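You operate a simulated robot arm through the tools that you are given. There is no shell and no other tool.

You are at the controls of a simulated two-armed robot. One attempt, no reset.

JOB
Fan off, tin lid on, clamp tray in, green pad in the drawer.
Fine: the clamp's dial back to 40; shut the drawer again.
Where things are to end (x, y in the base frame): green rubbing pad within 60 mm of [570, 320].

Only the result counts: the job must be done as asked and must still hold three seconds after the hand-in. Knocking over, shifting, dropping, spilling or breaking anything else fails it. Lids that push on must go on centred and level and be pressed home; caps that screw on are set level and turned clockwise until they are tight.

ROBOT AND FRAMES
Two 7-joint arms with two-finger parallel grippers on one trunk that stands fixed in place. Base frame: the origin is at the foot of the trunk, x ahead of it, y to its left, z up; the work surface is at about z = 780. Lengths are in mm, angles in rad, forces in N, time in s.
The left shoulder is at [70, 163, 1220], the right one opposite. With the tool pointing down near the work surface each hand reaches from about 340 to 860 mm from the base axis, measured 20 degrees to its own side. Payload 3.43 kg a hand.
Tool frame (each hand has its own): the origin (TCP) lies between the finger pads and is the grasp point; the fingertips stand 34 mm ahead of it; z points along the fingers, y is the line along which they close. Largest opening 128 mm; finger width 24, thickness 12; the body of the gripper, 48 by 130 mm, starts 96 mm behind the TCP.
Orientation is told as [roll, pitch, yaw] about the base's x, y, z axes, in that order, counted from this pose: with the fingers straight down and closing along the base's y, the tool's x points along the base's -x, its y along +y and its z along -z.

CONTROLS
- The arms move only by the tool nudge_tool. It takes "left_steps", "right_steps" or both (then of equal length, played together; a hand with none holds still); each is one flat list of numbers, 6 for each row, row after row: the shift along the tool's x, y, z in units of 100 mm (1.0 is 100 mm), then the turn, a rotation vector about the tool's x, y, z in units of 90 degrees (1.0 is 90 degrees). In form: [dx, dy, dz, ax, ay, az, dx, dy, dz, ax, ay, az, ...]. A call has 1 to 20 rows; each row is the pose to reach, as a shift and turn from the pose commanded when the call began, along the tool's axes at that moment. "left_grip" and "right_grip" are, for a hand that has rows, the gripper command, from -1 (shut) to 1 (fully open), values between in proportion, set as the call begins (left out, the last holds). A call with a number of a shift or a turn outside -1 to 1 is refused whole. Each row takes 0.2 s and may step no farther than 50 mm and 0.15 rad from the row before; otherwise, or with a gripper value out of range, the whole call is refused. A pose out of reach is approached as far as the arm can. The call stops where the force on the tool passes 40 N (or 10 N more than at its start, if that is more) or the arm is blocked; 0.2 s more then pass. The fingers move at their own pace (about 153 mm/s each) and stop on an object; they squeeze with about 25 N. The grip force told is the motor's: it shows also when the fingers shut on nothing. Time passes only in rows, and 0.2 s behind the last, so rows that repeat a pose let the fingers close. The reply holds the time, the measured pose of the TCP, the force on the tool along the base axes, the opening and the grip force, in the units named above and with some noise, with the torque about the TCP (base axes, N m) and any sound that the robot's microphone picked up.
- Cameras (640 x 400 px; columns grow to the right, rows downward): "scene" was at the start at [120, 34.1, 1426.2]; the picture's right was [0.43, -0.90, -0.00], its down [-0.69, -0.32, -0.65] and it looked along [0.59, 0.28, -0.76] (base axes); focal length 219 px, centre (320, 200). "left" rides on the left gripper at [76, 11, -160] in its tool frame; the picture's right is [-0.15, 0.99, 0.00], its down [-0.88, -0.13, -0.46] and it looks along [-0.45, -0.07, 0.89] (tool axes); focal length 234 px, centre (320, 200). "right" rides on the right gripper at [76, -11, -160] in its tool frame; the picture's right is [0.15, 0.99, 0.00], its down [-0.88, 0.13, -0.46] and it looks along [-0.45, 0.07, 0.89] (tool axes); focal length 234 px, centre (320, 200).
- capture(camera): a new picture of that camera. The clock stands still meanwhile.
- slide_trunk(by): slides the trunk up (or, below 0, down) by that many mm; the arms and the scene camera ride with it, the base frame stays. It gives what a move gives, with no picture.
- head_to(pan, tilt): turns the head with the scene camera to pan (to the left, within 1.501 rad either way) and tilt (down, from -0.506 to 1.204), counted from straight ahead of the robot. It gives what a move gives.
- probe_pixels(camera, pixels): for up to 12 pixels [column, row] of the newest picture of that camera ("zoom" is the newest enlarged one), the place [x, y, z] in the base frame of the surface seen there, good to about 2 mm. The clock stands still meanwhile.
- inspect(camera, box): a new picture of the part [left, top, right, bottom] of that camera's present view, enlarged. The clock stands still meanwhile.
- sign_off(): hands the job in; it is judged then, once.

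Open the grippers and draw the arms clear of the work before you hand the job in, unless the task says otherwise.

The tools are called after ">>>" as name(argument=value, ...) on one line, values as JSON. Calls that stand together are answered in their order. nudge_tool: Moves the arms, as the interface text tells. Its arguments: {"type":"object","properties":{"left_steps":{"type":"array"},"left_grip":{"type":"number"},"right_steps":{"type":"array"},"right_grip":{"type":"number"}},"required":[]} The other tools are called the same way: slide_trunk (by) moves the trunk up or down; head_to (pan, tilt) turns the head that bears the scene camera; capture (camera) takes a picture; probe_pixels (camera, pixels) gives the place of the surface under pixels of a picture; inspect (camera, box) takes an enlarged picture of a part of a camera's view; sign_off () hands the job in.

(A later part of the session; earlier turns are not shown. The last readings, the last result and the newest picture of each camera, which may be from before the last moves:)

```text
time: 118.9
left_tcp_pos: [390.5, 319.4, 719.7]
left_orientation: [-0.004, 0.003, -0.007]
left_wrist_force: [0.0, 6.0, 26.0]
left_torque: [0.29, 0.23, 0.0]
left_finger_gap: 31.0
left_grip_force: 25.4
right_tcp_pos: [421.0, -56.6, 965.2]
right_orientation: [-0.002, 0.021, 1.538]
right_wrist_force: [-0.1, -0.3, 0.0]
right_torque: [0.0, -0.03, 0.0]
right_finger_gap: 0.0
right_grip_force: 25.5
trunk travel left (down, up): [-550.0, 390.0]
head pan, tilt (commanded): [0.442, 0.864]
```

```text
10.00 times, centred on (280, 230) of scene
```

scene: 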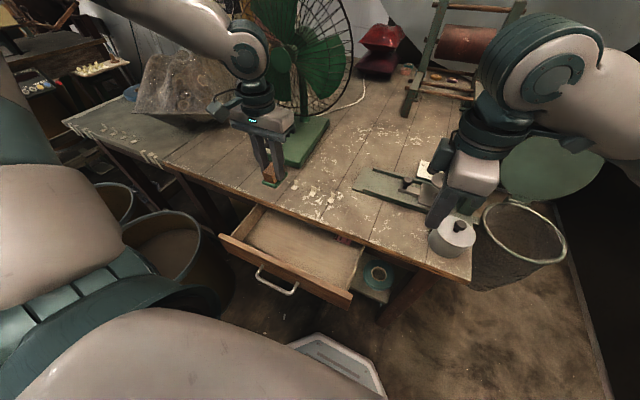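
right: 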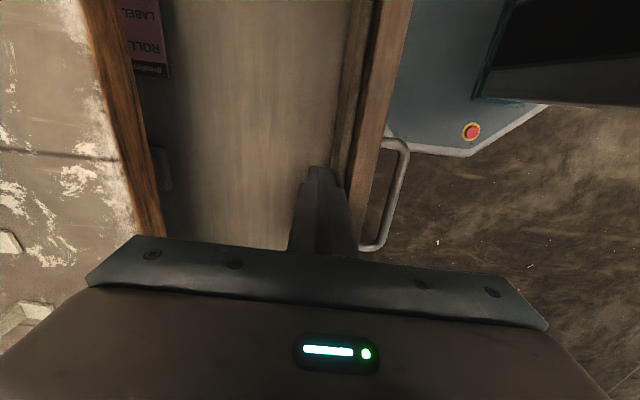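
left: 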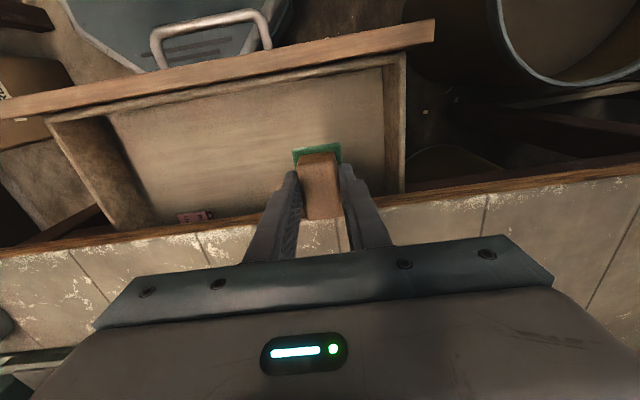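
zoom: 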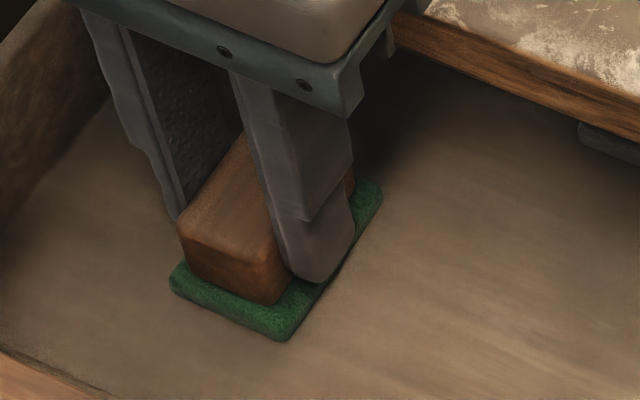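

The pad is on the floor (26 N). I relax 1.5 mm, open to a 60 mm gap and rise.

>>> nudge_tool(left_steps=[0, 0, -0.015, 0, 0, 0, 0, 0, -0.015, 0, 0, 0])

>>> nudge_tool(left_steps=[0, 0, 0, 0, 0, 0, 0, 0, 0, 0, 0, 0, 0, 0, -0.2, 0, 0, 0, 0, 0, -0.5, 0, 0, 0, 0, 0, -0.98, 0, 0, 0], left_grip=-0.1)

>>> nudge_tool(left_steps=[0, 0, -0.4, 0, 0, 0, 0, 0, -0.8, 0, 0, 0, 0, 0, -1.0, 0, 0, 0])

>>> capture(camera="left")

>>> capture(camera="scene")

```text
time: 119.5
left_tcp_pos: [391.2, 319.8, 720.1]
left_orientation: [-0.006, 0.004, -0.01]
left_wrist_force: [-0.6, 0.9, 10.4]
left_torque: [0.14, -0.05, -0.01]
left_finger_gap: 30.7
left_grip_force: 24.7
right_tcp_pos: [422.5, -55.6, 964.6]
right_orientation: [-0.001, 0.02, 1.538]
right_wrist_force: [0.4, 0.5, -0.2]
right_torque: [0.03, 0.0, 0.01]
right_finger_gap: 0.3
right_grip_force: 25.1
trunk travel left (down, up): [-550.0, 390.0]
head pan, tilt (commanded): [0.442, 0.864]
```

```text
time: 120.7
left_tcp_pos: [391.0, 320.5, 820.6]
left_orientation: [-0.003, 0.003, -0.009]
left_wrist_force: [-0.6, -0.5, -0.6]
left_torque: [0.03, 0.0, 0.01]
left_finger_gap: 57.7
left_grip_force: 0.0
right_tcp_pos: [421.5, -56.2, 964.7]
right_orientation: [-0.001, 0.02, 1.539]
right_wrist_force: [0.0, -0.1, 0.3]
right_torque: [-0.01, -0.01, 0.01]
right_finger_gap: 0.2
right_grip_force: 24.9
trunk travel left (down, up): [-550.0, 390.0]
head pan, tilt (commanded): [0.442, 0.864]
```

```text
time: 121.5
left_tcp_pos: [392.3, 320.4, 919.4]
left_orientation: [-0.005, 0.007, -0.008]
left_wrist_force: [-0.5, -0.5, 0.1]
left_torque: [0.01, -0.01, 0.03]
left_finger_gap: 57.8
left_grip_force: 0.0
right_tcp_pos: [422.1, -55.5, 964.1]
right_orientation: [-0.003, 0.021, 1.536]
right_wrist_force: [0.3, -0.3, 0.3]
right_torque: [0.01, -0.01, -0.04]
right_finger_gap: 0.1
right_grip_force: 24.9
trunk travel left (down, up): [-550.0, 390.0]
head pan, tilt (commanded): [0.442, 0.864]
```

```text
taken
```

left: 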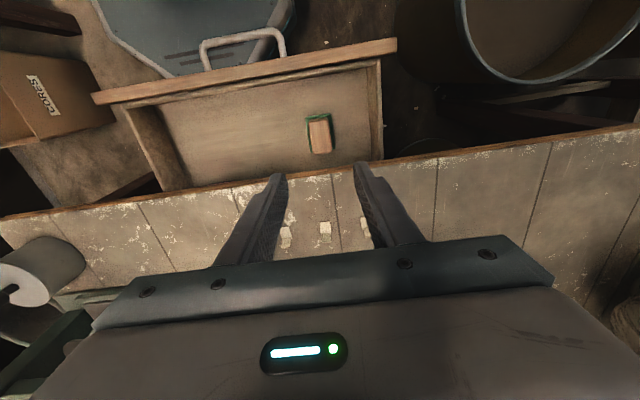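

```text
taken
```

scene: 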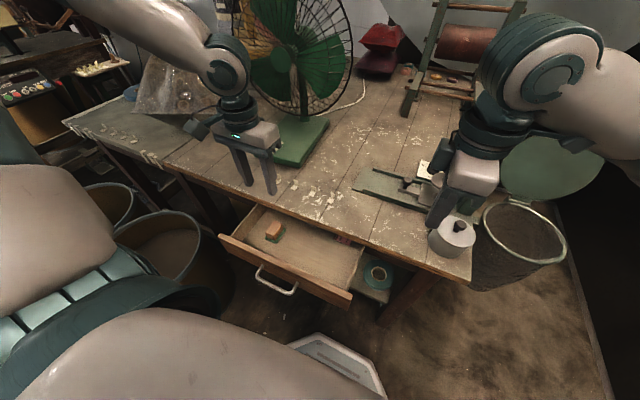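

The pad lies in the drawer. I probe it and the handle bar to compute where it will be once shut.

>>> inspect(camera="left", box=[190, 20, 400, 200])

>>> probe_pixels(camera="left", pixels=[[320, 134], [308, 118], [331, 115], [333, 152], [311, 155], [240, 38], [260, 35], [240, 68], [240, 78], [380, 100], [370, 130], [220, 40]])

```text
2.22 times, centred on (295, 110) of left
```

zoom: 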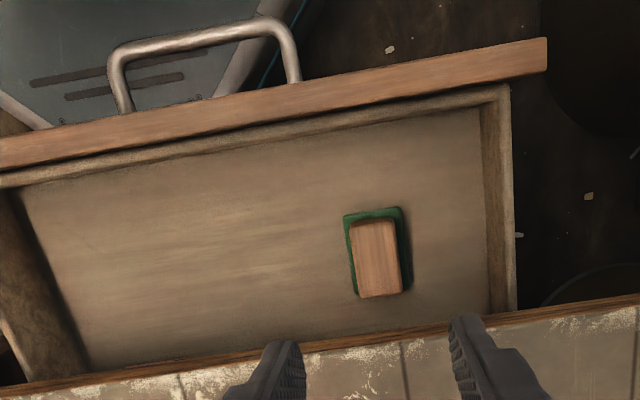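

```text
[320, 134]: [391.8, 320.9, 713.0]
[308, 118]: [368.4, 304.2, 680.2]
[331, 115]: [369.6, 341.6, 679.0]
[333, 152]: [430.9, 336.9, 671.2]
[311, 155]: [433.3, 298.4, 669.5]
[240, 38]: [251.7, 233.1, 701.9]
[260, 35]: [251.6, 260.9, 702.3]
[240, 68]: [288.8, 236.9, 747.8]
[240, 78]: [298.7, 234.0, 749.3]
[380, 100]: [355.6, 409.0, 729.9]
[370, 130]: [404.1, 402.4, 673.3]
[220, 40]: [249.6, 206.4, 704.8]
```

The pad's centre is (392.5, 320.5) with the bar at ≈250, so closed it will sit near (558, 320), about 12 mm from target. I move the left arm away to its parking spot and raise the trunk again for the right arm.

>>> nudge_tool(left_steps=[-0.13, 0.32, -0.13, 0, 0, 0, -0.27, 0.63, -0.27, 0, 0, 0, -0.4, 0.95, -0.4, 0, 0, 0])

>>> nudge_tool(left_steps=[-0.13, 0.32, 0, 0, 0, 0, -0.27, 0.63, 0, 0, 0, 0, -0.4, 0.95, 0, 0, 0, 0])

>>> nudge_tool(left_steps=[-0.03, 0.32, -0.13, 0, 0, 0, -0.07, 0.63, -0.27, 0, 0, 0, -0.1, 0.98, -0.4, 0, 0, 0])

>>> slide_trunk(by=150)

>>> capture(camera="scene")

```text
time: 122.3
left_tcp_pos: [432.4, 413.8, 957.7]
left_orientation: [-0.005, 0.003, -0.008]
left_wrist_force: [-0.2, 0.7, 0.2]
left_torque: [-0.03, -0.04, 0.02]
left_finger_gap: 57.7
left_grip_force: 0.1
right_tcp_pos: [423.0, -54.2, 964.2]
right_orientation: [-0.002, 0.023, 1.539]
right_wrist_force: [-0.9, -0.5, 0.6]
right_torque: [-0.05, 0.01, 0.0]
right_finger_gap: 0.0
right_grip_force: 25.3
trunk travel left (down, up): [-550.0, 390.0]
head pan, tilt (commanded): [0.442, 0.864]
```

```text
time: 123.1
left_tcp_pos: [475.1, 509.7, 956.1]
left_orientation: [-0.006, 0.004, -0.008]
left_wrist_force: [-0.2, 0.6, 0.0]
left_torque: [-0.03, 0.0, 0.0]
left_finger_gap: 57.8
left_grip_force: 0.0
right_tcp_pos: [422.9, -54.8, 963.3]
right_orientation: [0.0, 0.023, 1.536]
right_wrist_force: [0.0, -0.6, 0.3]
right_torque: [0.0, -0.01, 0.0]
right_finger_gap: 0.0
right_grip_force: 24.9
trunk travel left (down, up): [-550.0, 390.0]
head pan, tilt (commanded): [0.442, 0.864]
```

```text
time: 123.9
left_tcp_pos: [483.2, 609.3, 997.1]
left_orientation: [-0.004, 0.002, -0.01]
left_wrist_force: [1.0, 1.0, -1.0]
left_torque: [-0.02, -0.03, 0.0]
left_finger_gap: 57.4
left_grip_force: 0.1
right_tcp_pos: [422.1, -55.1, 963.9]
right_orientation: [0.0, 0.023, 1.538]
right_wrist_force: [0.1, 0.0, 0.9]
right_torque: [-0.01, 0.02, -0.01]
right_finger_gap: 0.3
right_grip_force: 25.1
trunk travel left (down, up): [-550.0, 390.0]
head pan, tilt (commanded): [0.442, 0.864]
```

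```text
time: 125.7
left_tcp_pos: [483.8, 608.8, 1146.8]
left_orientation: [-0.005, 0.004, -0.01]
left_wrist_force: [0.0, 0.9, -0.4]
left_torque: [0.01, 0.01, 0.01]
left_finger_gap: 57.6
left_grip_force: 0.0
right_tcp_pos: [422.6, -55.2, 1113.7]
right_orientation: [0.0, 0.02, 1.538]
right_wrist_force: [-0.8, 0.4, 0.2]
right_torque: [-0.02, -0.01, 0.0]
right_finger_gap: 0.0
right_grip_force: 24.8
trunk travel left (down, up): [-700.0, 240.0]
head pan, tilt (commanded): [0.442, 0.864]
```

```text
taken
```

scene: 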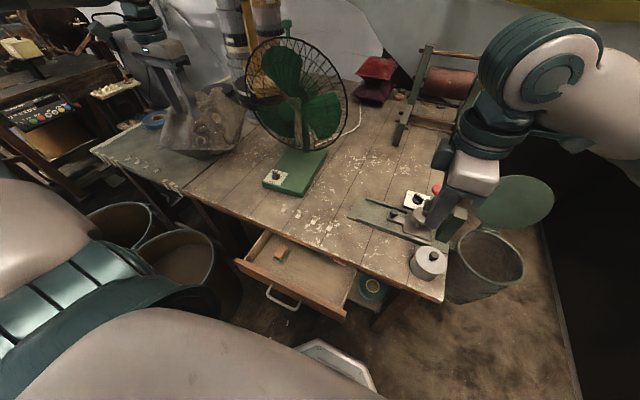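

I retrace the right hand's path back to above the drawer front.

>>> nudge_tool(right_steps=[-0.3, 0.07, 0.3, 0, 0, 0, -0.6, 0.13, 0.6, 0, 0, 0, -0.9, 0.2, 0.9, 0, 0, 0])

>>> nudge_tool(right_steps=[-0.3, 0.08, 0.3, 0, 0, 0, -0.6, 0.16, 0.6, 0, 0, 0, -0.9, 0.25, 0.9, 0, 0, 0])

>>> nudge_tool(right_steps=[-0.3, 0.25, 0.2, 0, 0, 0, -0.6, 0.5, 0.4, 0, 0, 0, -0.9, 0.75, 0.6, 0, 0, 0], right_grip=-0.45)

>>> capture(camera="right")

>>> capture(camera="scene")

```text
time: 126.5
left_tcp_pos: [483.8, 609.4, 1146.8]
left_orientation: [-0.004, 0.003, -0.008]
left_wrist_force: [0.1, 0.6, -0.8]
left_torque: [-0.02, 0.04, -0.05]
left_finger_gap: 57.6
left_grip_force: 0.0
right_tcp_pos: [404.2, 35.5, 1022.0]
right_orientation: [-0.001, 0.02, 1.539]
right_wrist_force: [0.4, -0.2, -0.6]
right_torque: [-0.04, -0.01, 0.0]
right_finger_gap: 0.0
right_grip_force: 24.8
trunk travel left (down, up): [-700.0, 240.0]
head pan, tilt (commanded): [0.442, 0.864]
```

```text
time: 127.3
left_tcp_pos: [483.5, 608.3, 1146.9]
left_orientation: [-0.005, 0.003, -0.009]
left_wrist_force: [-0.4, 0.0, 0.9]
left_torque: [-0.01, 0.0, -0.02]
left_finger_gap: 57.4
left_grip_force: 0.1
right_tcp_pos: [385.1, 123.6, 929.5]
right_orientation: [-0.003, 0.02, 1.538]
right_wrist_force: [0.2, 0.2, -0.3]
right_torque: [-0.02, 0.0, -0.04]
right_finger_gap: 0.0
right_grip_force: 24.4
trunk travel left (down, up): [-700.0, 240.0]
head pan, tilt (commanded): [0.442, 0.864]
```

```text
time: 128.1
left_tcp_pos: [482.4, 609.3, 1148.0]
left_orientation: [-0.005, 0.005, -0.008]
left_wrist_force: [-0.5, 0.0, -0.8]
left_torque: [-0.05, -0.04, -0.01]
left_finger_gap: 57.4
left_grip_force: 0.1
right_tcp_pos: [313.9, 215.2, 869.1]
right_orientation: [-0.001, 0.02, 1.536]
right_wrist_force: [-0.1, 0.8, 0.6]
right_torque: [-0.02, -0.03, -0.01]
right_finger_gap: 35.0
right_grip_force: 0.2
trunk travel left (down, up): [-700.0, 240.0]
head pan, tilt (commanded): [0.442, 0.864]
```

```text
taken
```

right: 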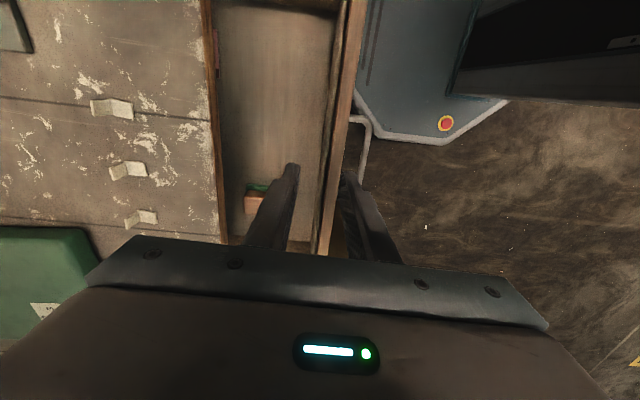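

```text
taken
```

scene: 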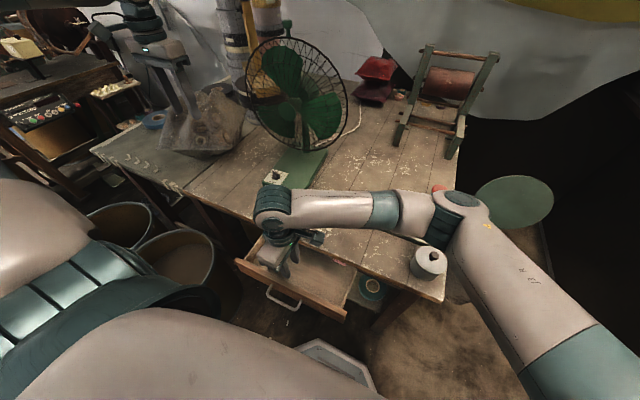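

The right arm has taken a different elbow posture (elbow at pixel (455,205), near the clamp in view). I check its real height there before going on.

>>> probe_pixels(camera="scene", pixels=[[455, 205], [440, 225], [420, 215], [380, 205], [330, 205], [275, 205], [480, 200], [480, 250], [437, 190], [428, 262], [430, 242], [450, 240]])

>>> inspect(camera="scene", box=[360, 160, 500, 280])

```text
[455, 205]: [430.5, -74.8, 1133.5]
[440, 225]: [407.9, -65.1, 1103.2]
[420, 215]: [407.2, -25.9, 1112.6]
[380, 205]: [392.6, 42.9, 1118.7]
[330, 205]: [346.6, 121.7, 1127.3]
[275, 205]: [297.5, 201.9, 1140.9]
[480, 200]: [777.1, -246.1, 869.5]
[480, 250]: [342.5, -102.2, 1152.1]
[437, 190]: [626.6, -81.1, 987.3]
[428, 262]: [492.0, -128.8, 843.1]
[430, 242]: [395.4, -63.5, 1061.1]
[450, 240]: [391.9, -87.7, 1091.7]
```

```text
3.33 times, centred on (430, 220) of scene
```

zoom: 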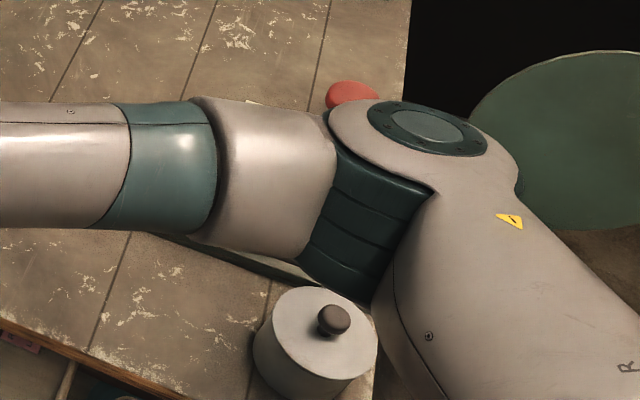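

The elbow is at z≈1070, well above the tin and clear of the clamp. I centre the open fingers over the drawer front (x≈298) and lower them astride the panel.

>>> nudge_tool(right_steps=[0, 0.08, 0, 0, 0, 0, 0, 0.16, 0, 0, 0, 0, 0, 0.16, 0.3, 0, 0, 0, 0, 0.16, 0.5, 0, 0, 0])

>>> capture(camera="right")

>>> probe_pixels(camera="right", pixels=[[330, 60], [340, 60], [350, 60], [320, 120], [330, 120], [340, 120], [350, 120], [325, 150], [335, 150], [345, 150]])

```text
time: 129.1
left_tcp_pos: [483.9, 609.0, 1146.9]
left_orientation: [-0.005, 0.003, -0.009]
left_wrist_force: [0.1, -0.1, -0.1]
left_torque: [-0.03, -0.02, -0.01]
left_finger_gap: 57.5
left_grip_force: 0.0
right_tcp_pos: [296.5, 214.8, 818.7]
right_orientation: [-0.002, 0.021, 1.537]
right_wrist_force: [1.1, -0.1, -0.4]
right_torque: [0.02, 0.01, -0.01]
right_finger_gap: 35.2
right_grip_force: 0.1
trunk travel left (down, up): [-700.0, 240.0]
head pan, tilt (commanded): [0.442, 0.864]
```

```text
taken
```

right: 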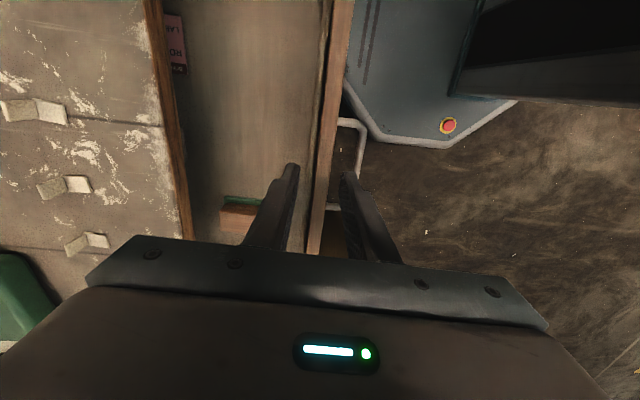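

```text
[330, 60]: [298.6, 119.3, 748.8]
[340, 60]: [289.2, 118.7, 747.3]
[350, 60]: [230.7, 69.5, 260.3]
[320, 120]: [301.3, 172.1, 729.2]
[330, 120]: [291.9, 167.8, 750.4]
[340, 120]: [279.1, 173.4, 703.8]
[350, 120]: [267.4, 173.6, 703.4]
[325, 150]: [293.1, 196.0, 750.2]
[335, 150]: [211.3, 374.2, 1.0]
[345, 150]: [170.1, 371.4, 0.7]
```

The panel spans about x 287–309 and lies between the fingers. I lower 62 mm so they straddle it.

>>> nudge_tool(right_steps=[0, 0, 0.2, 0, 0, 0, 0, 0, 0.4, 0, 0, 0, 0, 0, 0.62, 0, 0, 0])

>>> capture(camera="right")

>>> capture(camera="scene")

```text
time: 129.9
left_tcp_pos: [483.7, 609.0, 1147.5]
left_orientation: [-0.006, 0.005, -0.008]
left_wrist_force: [0.0, 0.2, 0.1]
left_torque: [-0.02, -0.05, 0.01]
left_finger_gap: 57.8
left_grip_force: 0.1
right_tcp_pos: [295.8, 212.7, 756.4]
right_orientation: [-0.002, 0.021, 1.537]
right_wrist_force: [-0.5, 0.2, 0.5]
right_torque: [0.02, -0.03, 0.03]
right_finger_gap: 35.3
right_grip_force: 0.1
trunk travel left (down, up): [-700.0, 240.0]
head pan, tilt (commanded): [0.442, 0.864]
```

```text
taken
```

right: 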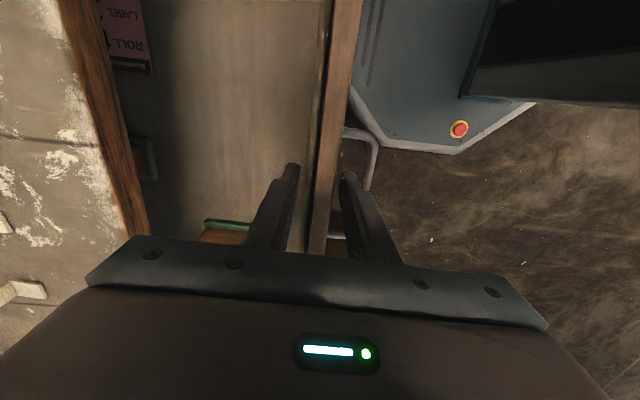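

```text
taken
```

scene: 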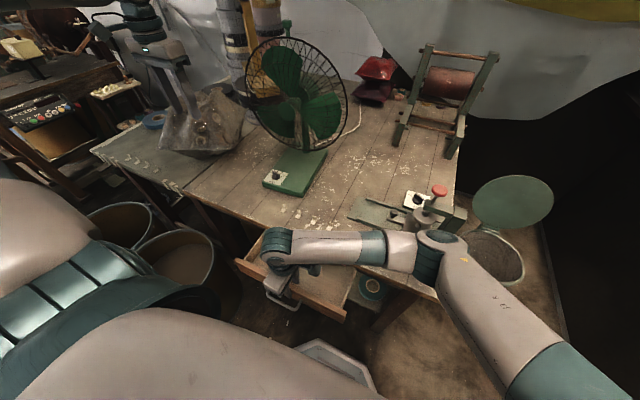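

The elbow now hides the tin from view; I check its height and distance before moving.

>>> probe_pixels(camera="scene", pixels=[[440, 240], [425, 265], [410, 250], [380, 250], [450, 260], [445, 290], [430, 280], [400, 265], [410, 275], [420, 285]])

>>> inspect(camera="scene", box=[370, 200, 490, 310])

```text
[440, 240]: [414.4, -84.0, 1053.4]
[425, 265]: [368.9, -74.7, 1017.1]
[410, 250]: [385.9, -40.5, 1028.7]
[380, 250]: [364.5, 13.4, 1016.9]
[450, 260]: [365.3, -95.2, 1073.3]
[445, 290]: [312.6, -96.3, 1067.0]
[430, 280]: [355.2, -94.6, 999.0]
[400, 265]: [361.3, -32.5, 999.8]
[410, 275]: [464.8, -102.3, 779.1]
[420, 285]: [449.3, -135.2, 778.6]
```

```text
3.64 times, centred on (430, 255) of scene
```

zoom: 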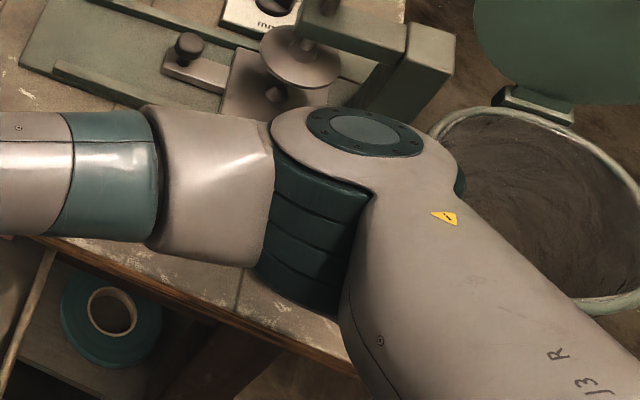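

Elbow bottom is about z 925, over 50 mm above the tin. I push the drawer gently toward +x by 94 mm with the outer finger on the front panel.

>>> nudge_tool(right_steps=[0.003, -0.06, 0, 0, 0, 0, 0.005, -0.11, 0, 0, 0, 0, 0.007, -0.17, 0, 0, 0, 0, 0.009, -0.24, 0, 0, 0, 0, 0.011, -0.32, 0, 0, 0, 0, 0.014, -0.4, 0, 0, 0, 0, 0.016, -0.48, 0, 0, 0, 0, 0.019, -0.56, 0, 0, 0, 0, 0.022, -0.64, 0, 0, 0, 0, 0.024, -0.72, 0, 0, 0, 0, 0.027, -0.8, 0, 0, 0, 0, 0.03, -0.87, 0, 0, 0, 0, 0.032, -0.93, 0, 0, 0, 0])

>>> capture(camera="right")

>>> capture(camera="scene")

```text
time: 132.7
left_tcp_pos: [484.2, 608.2, 1147.9]
left_orientation: [-0.004, 0.003, -0.009]
left_wrist_force: [0.1, 0.5, 0.0]
left_torque: [-0.01, -0.01, -0.01]
left_finger_gap: 57.6
left_grip_force: 0.2
right_tcp_pos: [390.6, 205.2, 755.7]
right_orientation: [-0.001, 0.02, 1.538]
right_wrist_force: [-0.7, 0.5, -1.2]
right_torque: [0.03, 0.01, 0.04]
right_finger_gap: 35.8
right_grip_force: 0.9
trunk travel left (down, up): [-700.0, 240.0]
head pan, tilt (commanded): [0.442, 0.864]
```

```text
taken
```

right: 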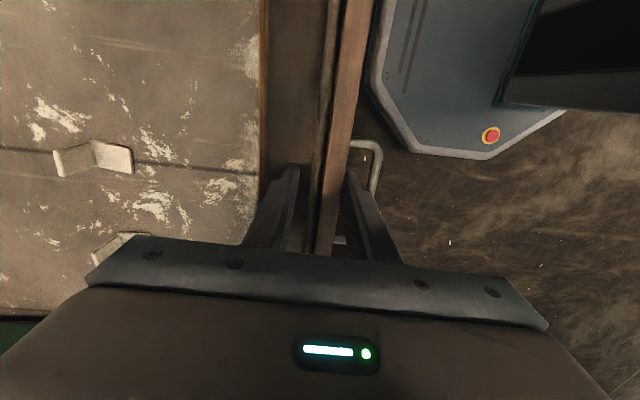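

```text
taken
```

scene: 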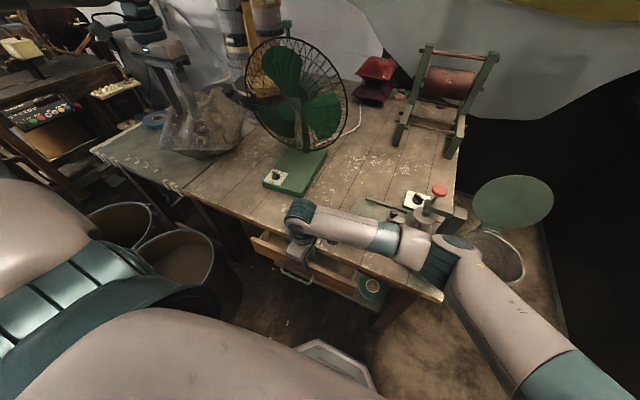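

The drawer is about half in. I ease off, lift the fingers out and go round in front of the handle with the fingers shut.

>>> nudge_tool(right_steps=[0, 0.05, 0, 0, 0, 0, 0, 0.05, -0.35, 0, 0, 0, 0, 0.05, -0.75, 0, 0, 0])

>>> nudge_tool(right_steps=[-0.06, 0.27, 0, 0, 0, 0, -0.12, 0.54, 0, 0, 0, 0, -0.16, 0.8, 0, 0, 0, 0], right_grip=-1)

>>> capture(camera="right")

>>> probe_pixels(camera="right", pixels=[[300, 100], [310, 120], [300, 150], [295, 170], [290, 130], [270, 100], [260, 100], [250, 100], [280, 150], [230, 150]])

```text
time: 133.5
left_tcp_pos: [483.6, 608.8, 1148.8]
left_orientation: [-0.006, 0.005, -0.009]
left_wrist_force: [-0.5, 0.2, -0.5]
left_torque: [0.05, 0.0, -0.01]
left_finger_gap: 57.7
left_grip_force: 0.1
right_tcp_pos: [385.1, 206.5, 830.7]
right_orientation: [-0.002, 0.02, 1.539]
right_wrist_force: [-0.2, 0.5, -0.3]
right_torque: [-0.02, 0.02, 0.0]
right_finger_gap: 35.2
right_grip_force: 0.1
trunk travel left (down, up): [-700.0, 240.0]
head pan, tilt (commanded): [0.442, 0.864]
```

```text
time: 134.3
left_tcp_pos: [483.1, 609.7, 1147.1]
left_orientation: [-0.004, 0.005, -0.009]
left_wrist_force: [0.4, 0.6, 0.4]
left_torque: [-0.02, 0.06, 0.0]
left_finger_gap: 57.7
left_grip_force: 0.0
right_tcp_pos: [302.9, 225.1, 830.8]
right_orientation: [-0.001, 0.021, 1.536]
right_wrist_force: [0.9, 0.0, -0.7]
right_torque: [-0.02, 0.01, 0.05]
right_finger_gap: 0.1
right_grip_force: 25.4
trunk travel left (down, up): [-700.0, 240.0]
head pan, tilt (commanded): [0.442, 0.864]
```

```text
taken
```

right: 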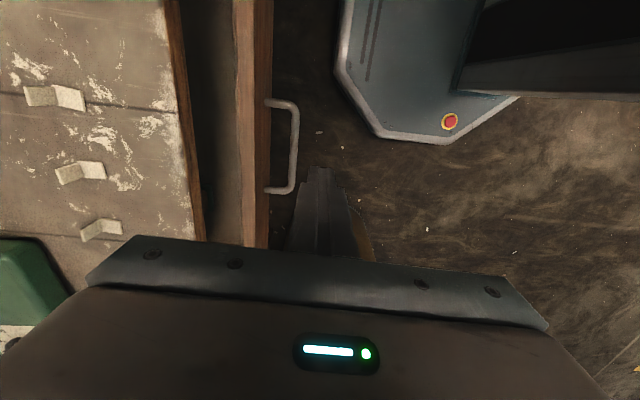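

```text
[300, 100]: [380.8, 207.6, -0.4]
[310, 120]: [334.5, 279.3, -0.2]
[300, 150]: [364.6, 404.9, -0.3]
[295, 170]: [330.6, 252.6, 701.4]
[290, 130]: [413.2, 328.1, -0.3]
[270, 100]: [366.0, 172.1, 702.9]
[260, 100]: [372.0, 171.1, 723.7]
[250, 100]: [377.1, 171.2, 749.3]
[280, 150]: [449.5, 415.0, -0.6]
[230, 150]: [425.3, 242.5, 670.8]
```

The bar is now at x≈333 and my closed fingers are in front of it at x≈303. I lower them to handle height.

>>> nudge_tool(right_steps=[0, 0, 0.3, 0, 0, 0, 0, 0, 0.6, 0, 0, 0, 0, 0, 0.9, 0, 0, 0])

>>> nudge_tool(right_steps=[0, 0, 0.13, 0, 0, 0, 0, 0, 0.26, 0, 0, 0])

>>> capture(camera="right")

```text
time: 135.1
left_tcp_pos: [484.7, 609.2, 1147.7]
left_orientation: [-0.004, 0.002, -0.009]
left_wrist_force: [0.1, -0.3, 0.1]
left_torque: [-0.02, 0.01, 0.0]
left_finger_gap: 57.7
left_grip_force: 0.0
right_tcp_pos: [302.7, 223.6, 742.6]
right_orientation: [-0.002, 0.021, 1.537]
right_wrist_force: [0.2, 0.2, -0.8]
right_torque: [-0.01, 0.03, -0.01]
right_finger_gap: 0.4
right_grip_force: 24.6
trunk travel left (down, up): [-700.0, 240.0]
head pan, tilt (commanded): [0.442, 0.864]
```

```text
time: 135.7
left_tcp_pos: [483.9, 608.9, 1146.8]
left_orientation: [-0.004, 0.004, -0.009]
left_wrist_force: [0.6, 0.2, -0.7]
left_torque: [0.01, -0.01, 0.01]
left_finger_gap: 57.6
left_grip_force: 0.1
right_tcp_pos: [301.9, 225.5, 714.5]
right_orientation: [-0.001, 0.02, 1.538]
right_wrist_force: [-1.1, 0.0, 0.8]
right_torque: [0.02, 0.0, -0.02]
right_finger_gap: 0.1
right_grip_force: 25.2
trunk travel left (down, up): [-700.0, 240.0]
head pan, tilt (commanded): [0.442, 0.864]
```

```text
taken
```

right: 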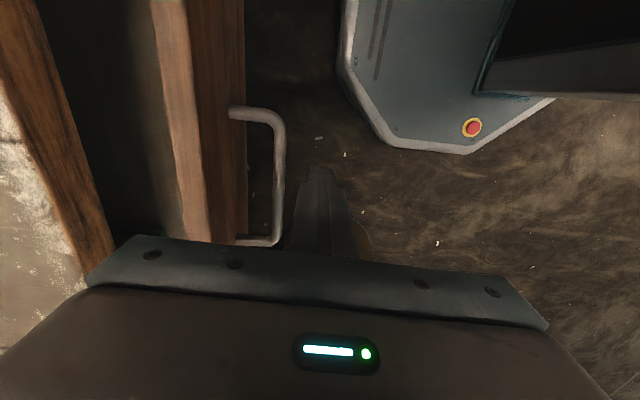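

The shut fingers stand in front of the bar. I push the drawer in, 90 mm in slow rows.

>>> nudge_tool(right_steps=[0.002, -0.06, 0, 0, 0, 0, 0.004, -0.12, 0, 0, 0, 0, 0.006, -0.17, 0, 0, 0, 0, 0.008, -0.23, 0, 0, 0, 0, 0.01, -0.3, 0, 0, 0, 0, 0.013, -0.37, 0, 0, 0, 0, 0.015, -0.44, 0, 0, 0, 0, 0.017, -0.51, 0, 0, 0, 0, 0.02, -0.58, 0, 0, 0, 0, 0.022, -0.65, 0, 0, 0, 0, 0.025, -0.72, 0, 0, 0, 0, 0.027, -0.79, 0, 0, 0, 0, 0.029, -0.85, 0, 0, 0, 0, 0.03, -0.89, 0, 0, 0, 0])

>>> capture(camera="right")

>>> probe_pixels(camera="right", pixels=[[285, 130], [283, 150], [240, 110], [250, 110], [230, 110], [200, 110], [285, 170]])

```text
time: 138.7
left_tcp_pos: [483.3, 609.4, 1147.3]
left_orientation: [-0.005, 0.003, -0.007]
left_wrist_force: [-0.4, 0.3, 0.3]
left_torque: [-0.02, 0.02, -0.03]
left_finger_gap: 57.5
left_grip_force: 0.0
right_tcp_pos: [392.5, 217.7, 715.5]
right_orientation: [-0.003, 0.019, 1.535]
right_wrist_force: [-1.0, 0.7, -0.3]
right_torque: [0.0, 0.03, 0.03]
right_finger_gap: 0.1
right_grip_force: 24.9
trunk travel left (down, up): [-700.0, 240.0]
head pan, tilt (commanded): [0.442, 0.864]
```

```text
taken
```

right: 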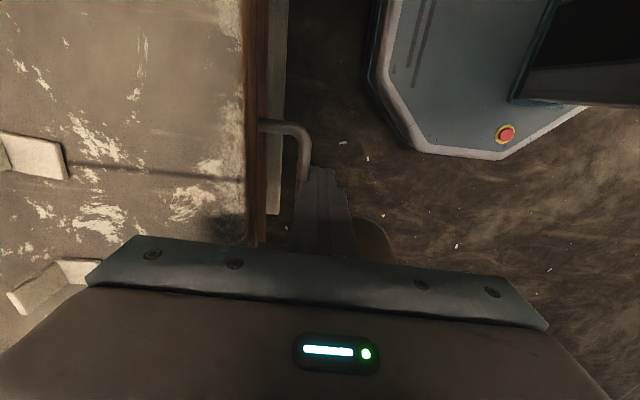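

```text
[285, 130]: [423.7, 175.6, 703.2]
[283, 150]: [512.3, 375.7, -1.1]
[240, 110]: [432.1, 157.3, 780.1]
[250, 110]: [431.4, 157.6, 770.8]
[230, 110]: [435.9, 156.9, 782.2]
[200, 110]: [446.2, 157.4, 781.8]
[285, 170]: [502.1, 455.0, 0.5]
```

The drawer is nearly shut. I push the last millimetres in 1.5 mm rows until it stops.

>>> nudge_tool(right_steps=[0, -0.015, 0, 0, 0, 0, 0.001, -0.03, 0, 0, 0, 0, 0.001, -0.045, 0, 0, 0, 0, 0.002, -0.06, 0, 0, 0, 0, 0.002, -0.075, 0, 0, 0, 0])

>>> capture(camera="right")

```text
time: 139.9
left_tcp_pos: [484.2, 609.4, 1148.4]
left_orientation: [-0.005, 0.004, -0.009]
left_wrist_force: [-0.1, -0.1, 0.6]
left_torque: [0.03, 0.01, 0.03]
left_finger_gap: 57.5
left_grip_force: 0.1
right_tcp_pos: [400.3, 218.5, 714.7]
right_orientation: [-0.001, 0.021, 1.539]
right_wrist_force: [-1.2, 0.7, 0.1]
right_torque: [0.0, 0.0, 0.01]
right_finger_gap: 0.0
right_grip_force: 25.3
trunk travel left (down, up): [-700.0, 240.0]
head pan, tilt (commanded): [0.442, 0.864]
```

```text
taken
```

right: 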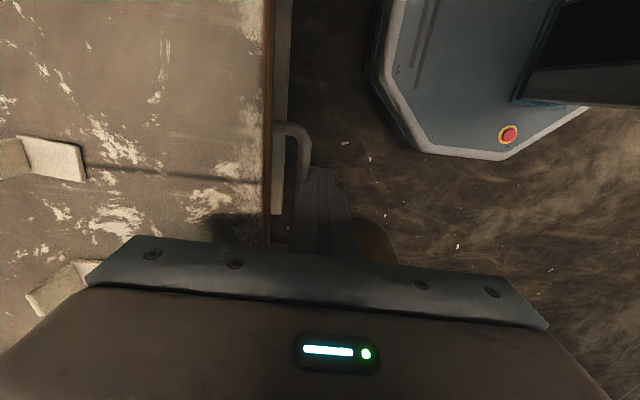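

Still only 1 N. I keep pushing by 1 mm rows until the stop is felt.

>>> nudge_tool(right_steps=[0, -0.01, 0, 0, 0, 0, 0, -0.02, 0, 0, 0, 0, 0, -0.03, 0, 0, 0, 0, 0, -0.04, 0, 0, 0, 0])

>>> probe_pixels(camera="right", pixels=[[305, 150], [307, 165], [300, 130], [283, 170], [283, 190], [281, 60], [278, 200], [270, 150]])

```text
time: 140.9
left_tcp_pos: [482.2, 607.8, 1148.6]
left_orientation: [-0.005, 0.003, -0.007]
left_wrist_force: [0.4, 0.8, 0.3]
left_torque: [0.01, 0.03, 0.01]
left_finger_gap: 57.8
left_grip_force: 0.0
right_tcp_pos: [401.7, 217.3, 714.4]
right_orientation: [0.002, 0.021, 1.539]
right_wrist_force: [-18.6, -1.0, -0.8]
right_torque: [-0.05, 0.27, 0.21]
right_finger_gap: 0.1
right_grip_force: 24.6
trunk travel left (down, up): [-700.0, 240.0]
head pan, tilt (commanded): [0.442, 0.864]
```

```text
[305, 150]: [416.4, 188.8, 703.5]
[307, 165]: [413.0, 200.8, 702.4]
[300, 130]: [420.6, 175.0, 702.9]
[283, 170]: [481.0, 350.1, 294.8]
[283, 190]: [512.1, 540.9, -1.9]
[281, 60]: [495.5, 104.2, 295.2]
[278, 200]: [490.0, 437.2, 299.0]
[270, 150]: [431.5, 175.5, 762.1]
```

The stop is felt (19 N) with the bar back at x≈415: the drawer is shut. I back off, lift and retrace the right arm to its parking place.

>>> nudge_tool(right_steps=[0, 0.1, 0, 0, 0, 0, 0, 0.3, 0, 0, 0, 0, 0, 0.35, -0.35, 0, 0, 0, 0, 0.35, -0.7, 0, 0, 0, 0, 0.35, -1.0, 0, 0, 0])

>>> nudge_tool(right_steps=[0.3, -0.1, -0.3, 0, 0, 0, 0.6, -0.15, -0.6, 0, 0, 0, 0.9, -0.2, -0.9, 0, 0, 0])

>>> nudge_tool(right_steps=[0.3, -0.1, -0.3, 0, 0, 0, 0.6, -0.15, -0.6, 0, 0, 0, 0.9, -0.2, -0.9, 0, 0, 0])

>>> nudge_tool(right_steps=[0.3, -0.1, -0.3, 0, 0, 0, 0.6, -0.15, -0.5, 0, 0, 0, 0.9, -0.2, -0.7, 0, 0, 0], right_grip=0)

>>> capture(camera="scene")

>>> capture(camera="right")

```text
time: 142.1
left_tcp_pos: [483.2, 608.8, 1147.4]
left_orientation: [-0.005, 0.003, -0.01]
left_wrist_force: [0.0, 0.4, -0.3]
left_torque: [0.02, -0.03, 0.01]
left_finger_gap: 57.4
left_grip_force: 0.2
right_tcp_pos: [369.4, 222.8, 814.3]
right_orientation: [-0.002, 0.024, 1.539]
right_wrist_force: [-0.2, 0.1, -0.1]
right_torque: [-0.01, -0.02, 0.01]
right_finger_gap: 0.3
right_grip_force: 25.8
trunk travel left (down, up): [-700.0, 240.0]
head pan, tilt (commanded): [0.442, 0.864]
```

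```text
time: 142.9
left_tcp_pos: [484.4, 608.5, 1146.2]
left_orientation: [-0.004, 0.003, -0.008]
left_wrist_force: [-0.1, -0.3, 0.0]
left_torque: [0.01, 0.02, 0.01]
left_finger_gap: 57.8
left_grip_force: 0.1
right_tcp_pos: [385.9, 131.0, 906.2]
right_orientation: [0.001, 0.02, 1.538]
right_wrist_force: [0.0, 0.1, -0.2]
right_torque: [0.02, -0.01, -0.01]
right_finger_gap: 0.0
right_grip_force: 25.5
trunk travel left (down, up): [-700.0, 240.0]
head pan, tilt (commanded): [0.442, 0.864]
```

```text
time: 143.7
left_tcp_pos: [483.7, 608.3, 1148.6]
left_orientation: [-0.004, 0.004, -0.008]
left_wrist_force: [-0.2, -0.5, 0.5]
left_torque: [0.03, 0.0, 0.01]
left_finger_gap: 57.5
left_grip_force: 0.1
right_tcp_pos: [403.5, 46.7, 1000.5]
right_orientation: [0.0, 0.02, 1.537]
right_wrist_force: [-0.3, -0.7, 0.4]
right_torque: [0.02, -0.03, 0.01]
right_finger_gap: 0.1
right_grip_force: 24.6
trunk travel left (down, up): [-700.0, 240.0]
head pan, tilt (commanded): [0.442, 0.864]
```

```text
time: 144.5
left_tcp_pos: [484.2, 607.9, 1147.6]
left_orientation: [-0.003, 0.004, -0.008]
left_wrist_force: [0.1, 0.7, 0.4]
left_torque: [0.02, -0.02, 0.01]
left_finger_gap: 57.5
left_grip_force: 0.1
right_tcp_pos: [419.6, -45.7, 1069.1]
right_orientation: [-0.001, 0.021, 1.538]
right_wrist_force: [-1.4, 0.2, -0.4]
right_torque: [0.03, 0.05, 0.03]
right_finger_gap: 63.9
right_grip_force: 0.1
trunk travel left (down, up): [-700.0, 240.0]
head pan, tilt (commanded): [0.442, 0.864]
```

```text
taken
```

scene: 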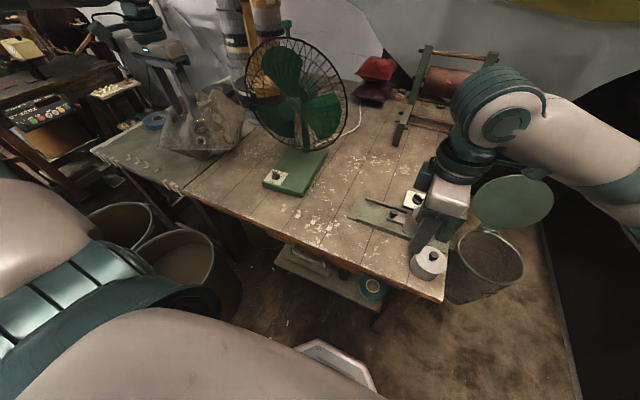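

```text
taken
```

right: 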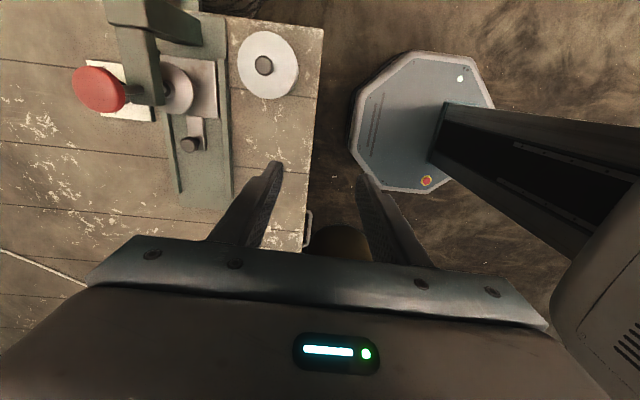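

Everything is in place in view. I verify with zooms: drawer handle, fan knob, dial, tray and tin.

>>> inspect(camera="scene", box=[220, 210, 380, 310])

>>> probe_pixels(camera="zoom", pixels=[[340, 195], [390, 215], [300, 180], [250, 110], [400, 190], [480, 228]])

>>> inspect(camera="scene", box=[260, 165, 300, 195])

>>> inspect(camera="scene", box=[340, 175, 460, 285])

>>> inspect(camera="right", box=[60, 20, 320, 180])

```text
4.00 times, centred on (300, 260) of scene
```

zoom: 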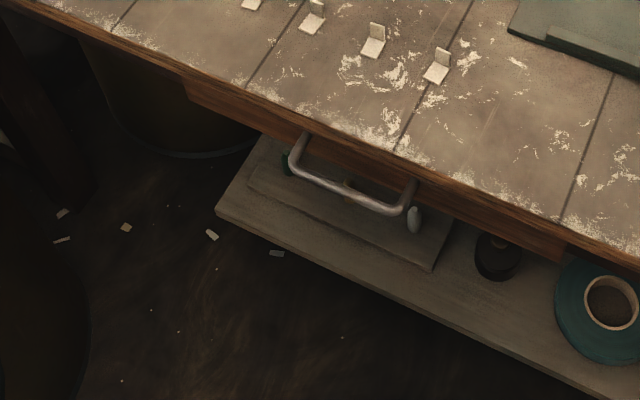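

```text
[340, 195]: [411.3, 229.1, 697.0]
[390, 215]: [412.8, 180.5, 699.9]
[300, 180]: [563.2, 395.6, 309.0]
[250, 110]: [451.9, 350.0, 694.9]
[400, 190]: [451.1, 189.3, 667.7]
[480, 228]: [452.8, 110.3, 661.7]
```

```text
13.33 times, centred on (280, 180) of scene
```

zoom: 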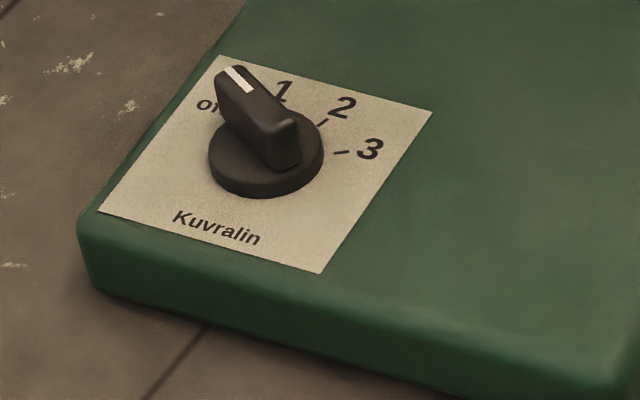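

```text
3.64 times, centred on (400, 230) of scene
```

zoom: 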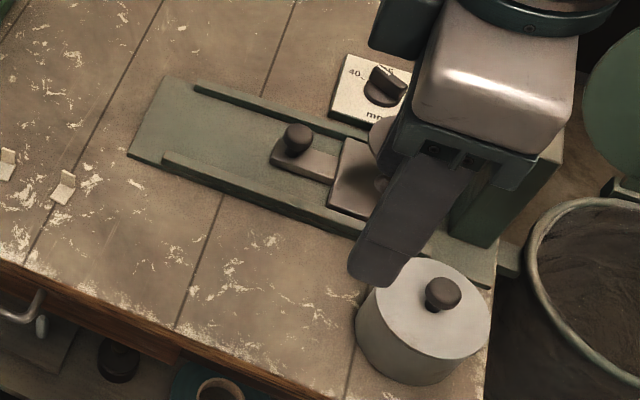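

```text
2.46 times, centred on (190, 100) of right
```

zoom: 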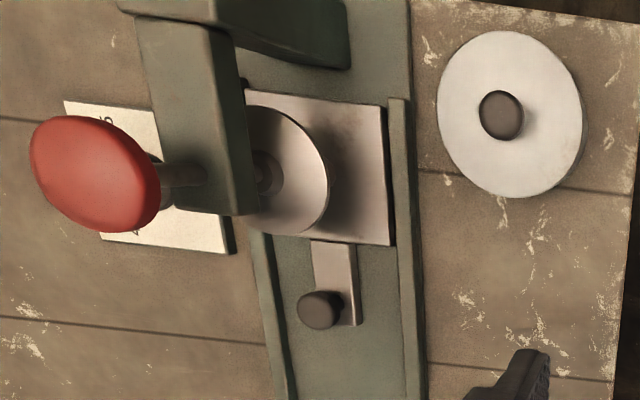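

Drawer front is back at x≈452, tray and lid in place. I do a last check of the fan pointer from the left camera and draw the right arm further clear.

>>> nudge_tool(right_steps=[0.27, 0, -0.27, 0, 0, 0, 0.53, 0, -0.53, 0, 0, 0, 0.8, 0, -0.8, 0, 0, 0], left_steps=[0, 0, 0, 0, 0, 0, 0, 0, 0, 0, 0, 0, 0, 0, 0, 0, 0, 0], right_grip=1, left_grip=1)

>>> capture(camera="left")

>>> capture(camera="scene")

>>> inspect(camera="scene", box=[396, 180, 436, 215])

```text
time: 145.3
left_tcp_pos: [483.5, 608.7, 1147.7]
left_orientation: [-0.003, 0.004, -0.006]
left_wrist_force: [-0.5, 0.6, 0.2]
left_torque: [0.03, -0.04, 0.0]
left_finger_gap: 127.9
left_grip_force: 0.1
right_tcp_pos: [418.4, -123.4, 1151.8]
right_orientation: [-0.001, 0.021, 1.54]
right_wrist_force: [-1.5, -0.1, 0.2]
right_torque: [0.02, -0.01, 0.02]
right_finger_gap: 128.2
right_grip_force: 0.0
trunk travel left (down, up): [-700.0, 240.0]
head pan, tilt (commanded): [0.442, 0.864]
```

```text
taken
```

left: 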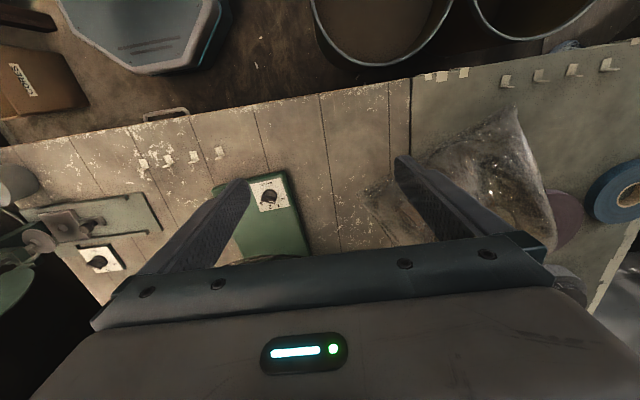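

```text
taken
```

scene: 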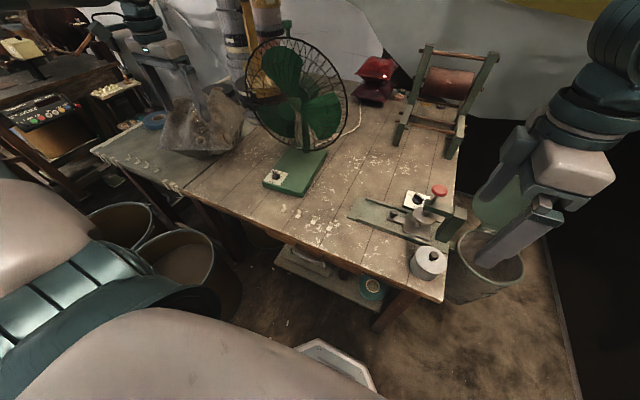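

```text
11.43 times, centred on (416, 198) of scene
```

zoom: 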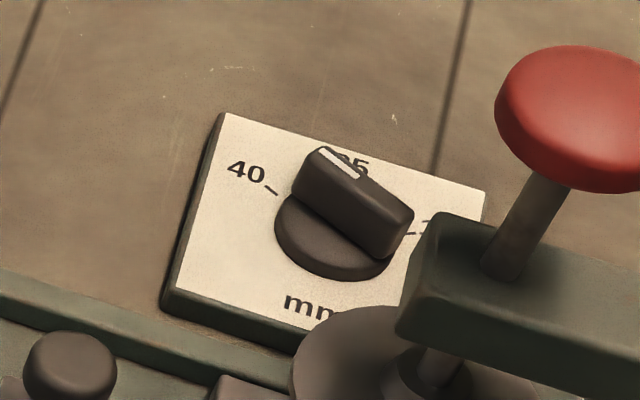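

Finally I zoom on the fan knob and the dial from the left camera, both seen from above.

>>> inspect(camera="left", box=[245, 168, 295, 218])

>>> inspect(camera="left", box=[20, 170, 180, 290])

```text
8.00 times, centred on (270, 193) of left
```

zoom: 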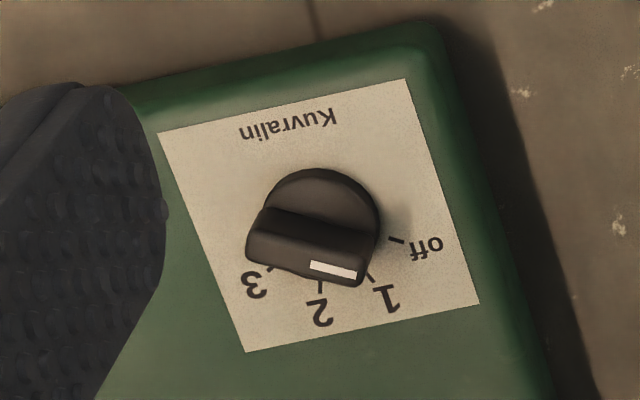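

```text
3.33 times, centred on (100, 230) of left
```

zoom: 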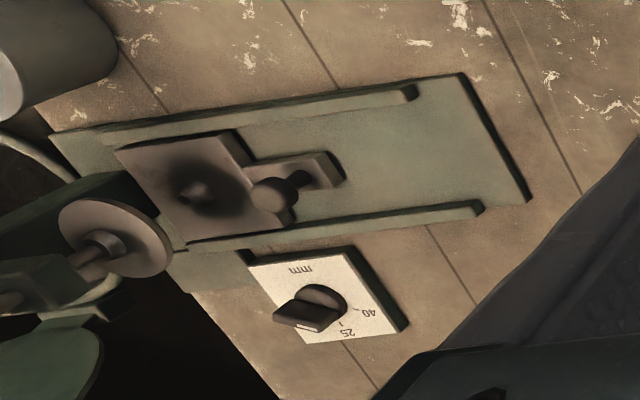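

The fan pointer looks close to "off", but this view is oblique. I bring the left hand over for a near-vertical look at the knob, well clear of the fan cage.

>>> nudge_tool(left_steps=[-0.2, -0.26, 0, 0, 0, 0, -0.4, -0.52, 0, 0, 0, 0, -0.58, -0.77, 0, 0, 0, 0])

>>> nudge_tool(left_steps=[-0.2, -0.26, 0, 0, 0, 0, -0.4, -0.52, 0, 0, 0, 0, -0.58, -0.77, 0, 0, 0, 0])

>>> capture(camera="left")

```text
time: 146.1
left_tcp_pos: [542.2, 528.0, 1148.0]
left_orientation: [-0.002, 0.006, -0.008]
left_wrist_force: [0.3, 0.0, 0.1]
left_torque: [-0.01, 0.02, -0.01]
left_finger_gap: 127.9
left_grip_force: 0.1
right_tcp_pos: [419.0, -124.3, 1151.9]
right_orientation: [0.0, 0.022, 1.538]
right_wrist_force: [-0.4, 0.0, 0.3]
right_torque: [0.02, 0.02, -0.01]
right_finger_gap: 128.2
right_grip_force: 0.1
trunk travel left (down, up): [-700.0, 240.0]
head pan, tilt (commanded): [0.442, 0.864]
```

```text
time: 146.9
left_tcp_pos: [598.1, 450.6, 1147.0]
left_orientation: [-0.005, 0.005, -0.006]
left_wrist_force: [0.8, 0.5, -0.2]
left_torque: [0.02, 0.02, 0.0]
left_finger_gap: 128.1
left_grip_force: 0.2
right_tcp_pos: [418.2, -124.5, 1152.2]
right_orientation: [0.001, 0.02, 1.539]
right_wrist_force: [0.5, -0.3, -0.3]
right_torque: [-0.01, 0.02, 0.02]
right_finger_gap: 128.0
right_grip_force: 0.1
trunk travel left (down, up): [-700.0, 240.0]
head pan, tilt (commanded): [0.442, 0.864]
```

```text
taken
```

left: 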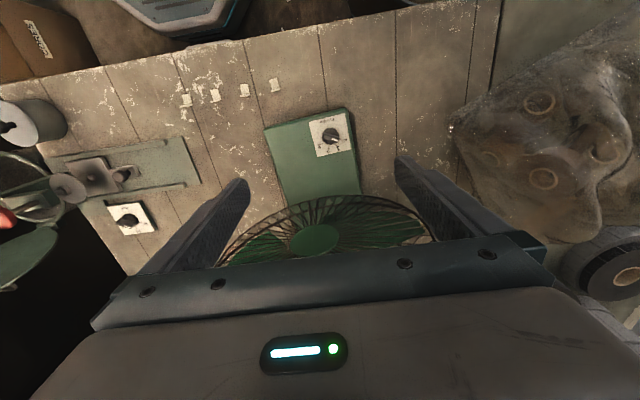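

The knob is now seen nearly from above at (330,134). I zoom in on it.

>>> inspect(camera="left", box=[305, 109, 355, 159])

>>> probe_pixels(camera="zoom", pixels=[[320, 200], [300, 180], [340, 220], [280, 170], [360, 230], [310, 250], [380, 260], [260, 240], [330, 160], [290, 270], [350, 255], [300, 200]])

```text
8.00 times, centred on (330, 134) of left
```

zoom: 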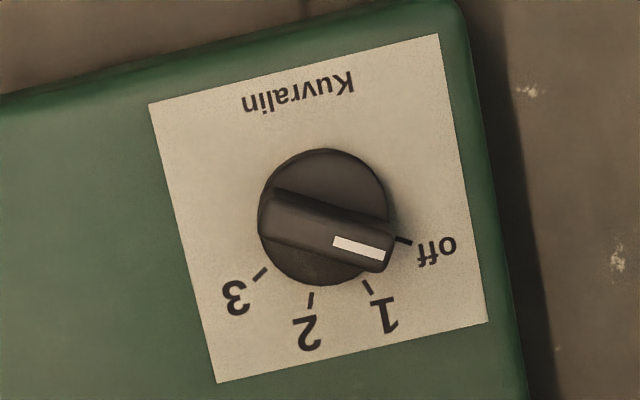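

```text
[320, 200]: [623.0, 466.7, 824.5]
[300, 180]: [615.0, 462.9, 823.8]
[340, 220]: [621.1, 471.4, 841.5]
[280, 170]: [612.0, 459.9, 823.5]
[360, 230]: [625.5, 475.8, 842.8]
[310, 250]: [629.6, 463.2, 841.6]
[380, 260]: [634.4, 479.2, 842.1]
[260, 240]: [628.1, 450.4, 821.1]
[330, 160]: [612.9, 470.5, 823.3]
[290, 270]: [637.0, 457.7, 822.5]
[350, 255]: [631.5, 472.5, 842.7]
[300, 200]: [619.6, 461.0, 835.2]
```

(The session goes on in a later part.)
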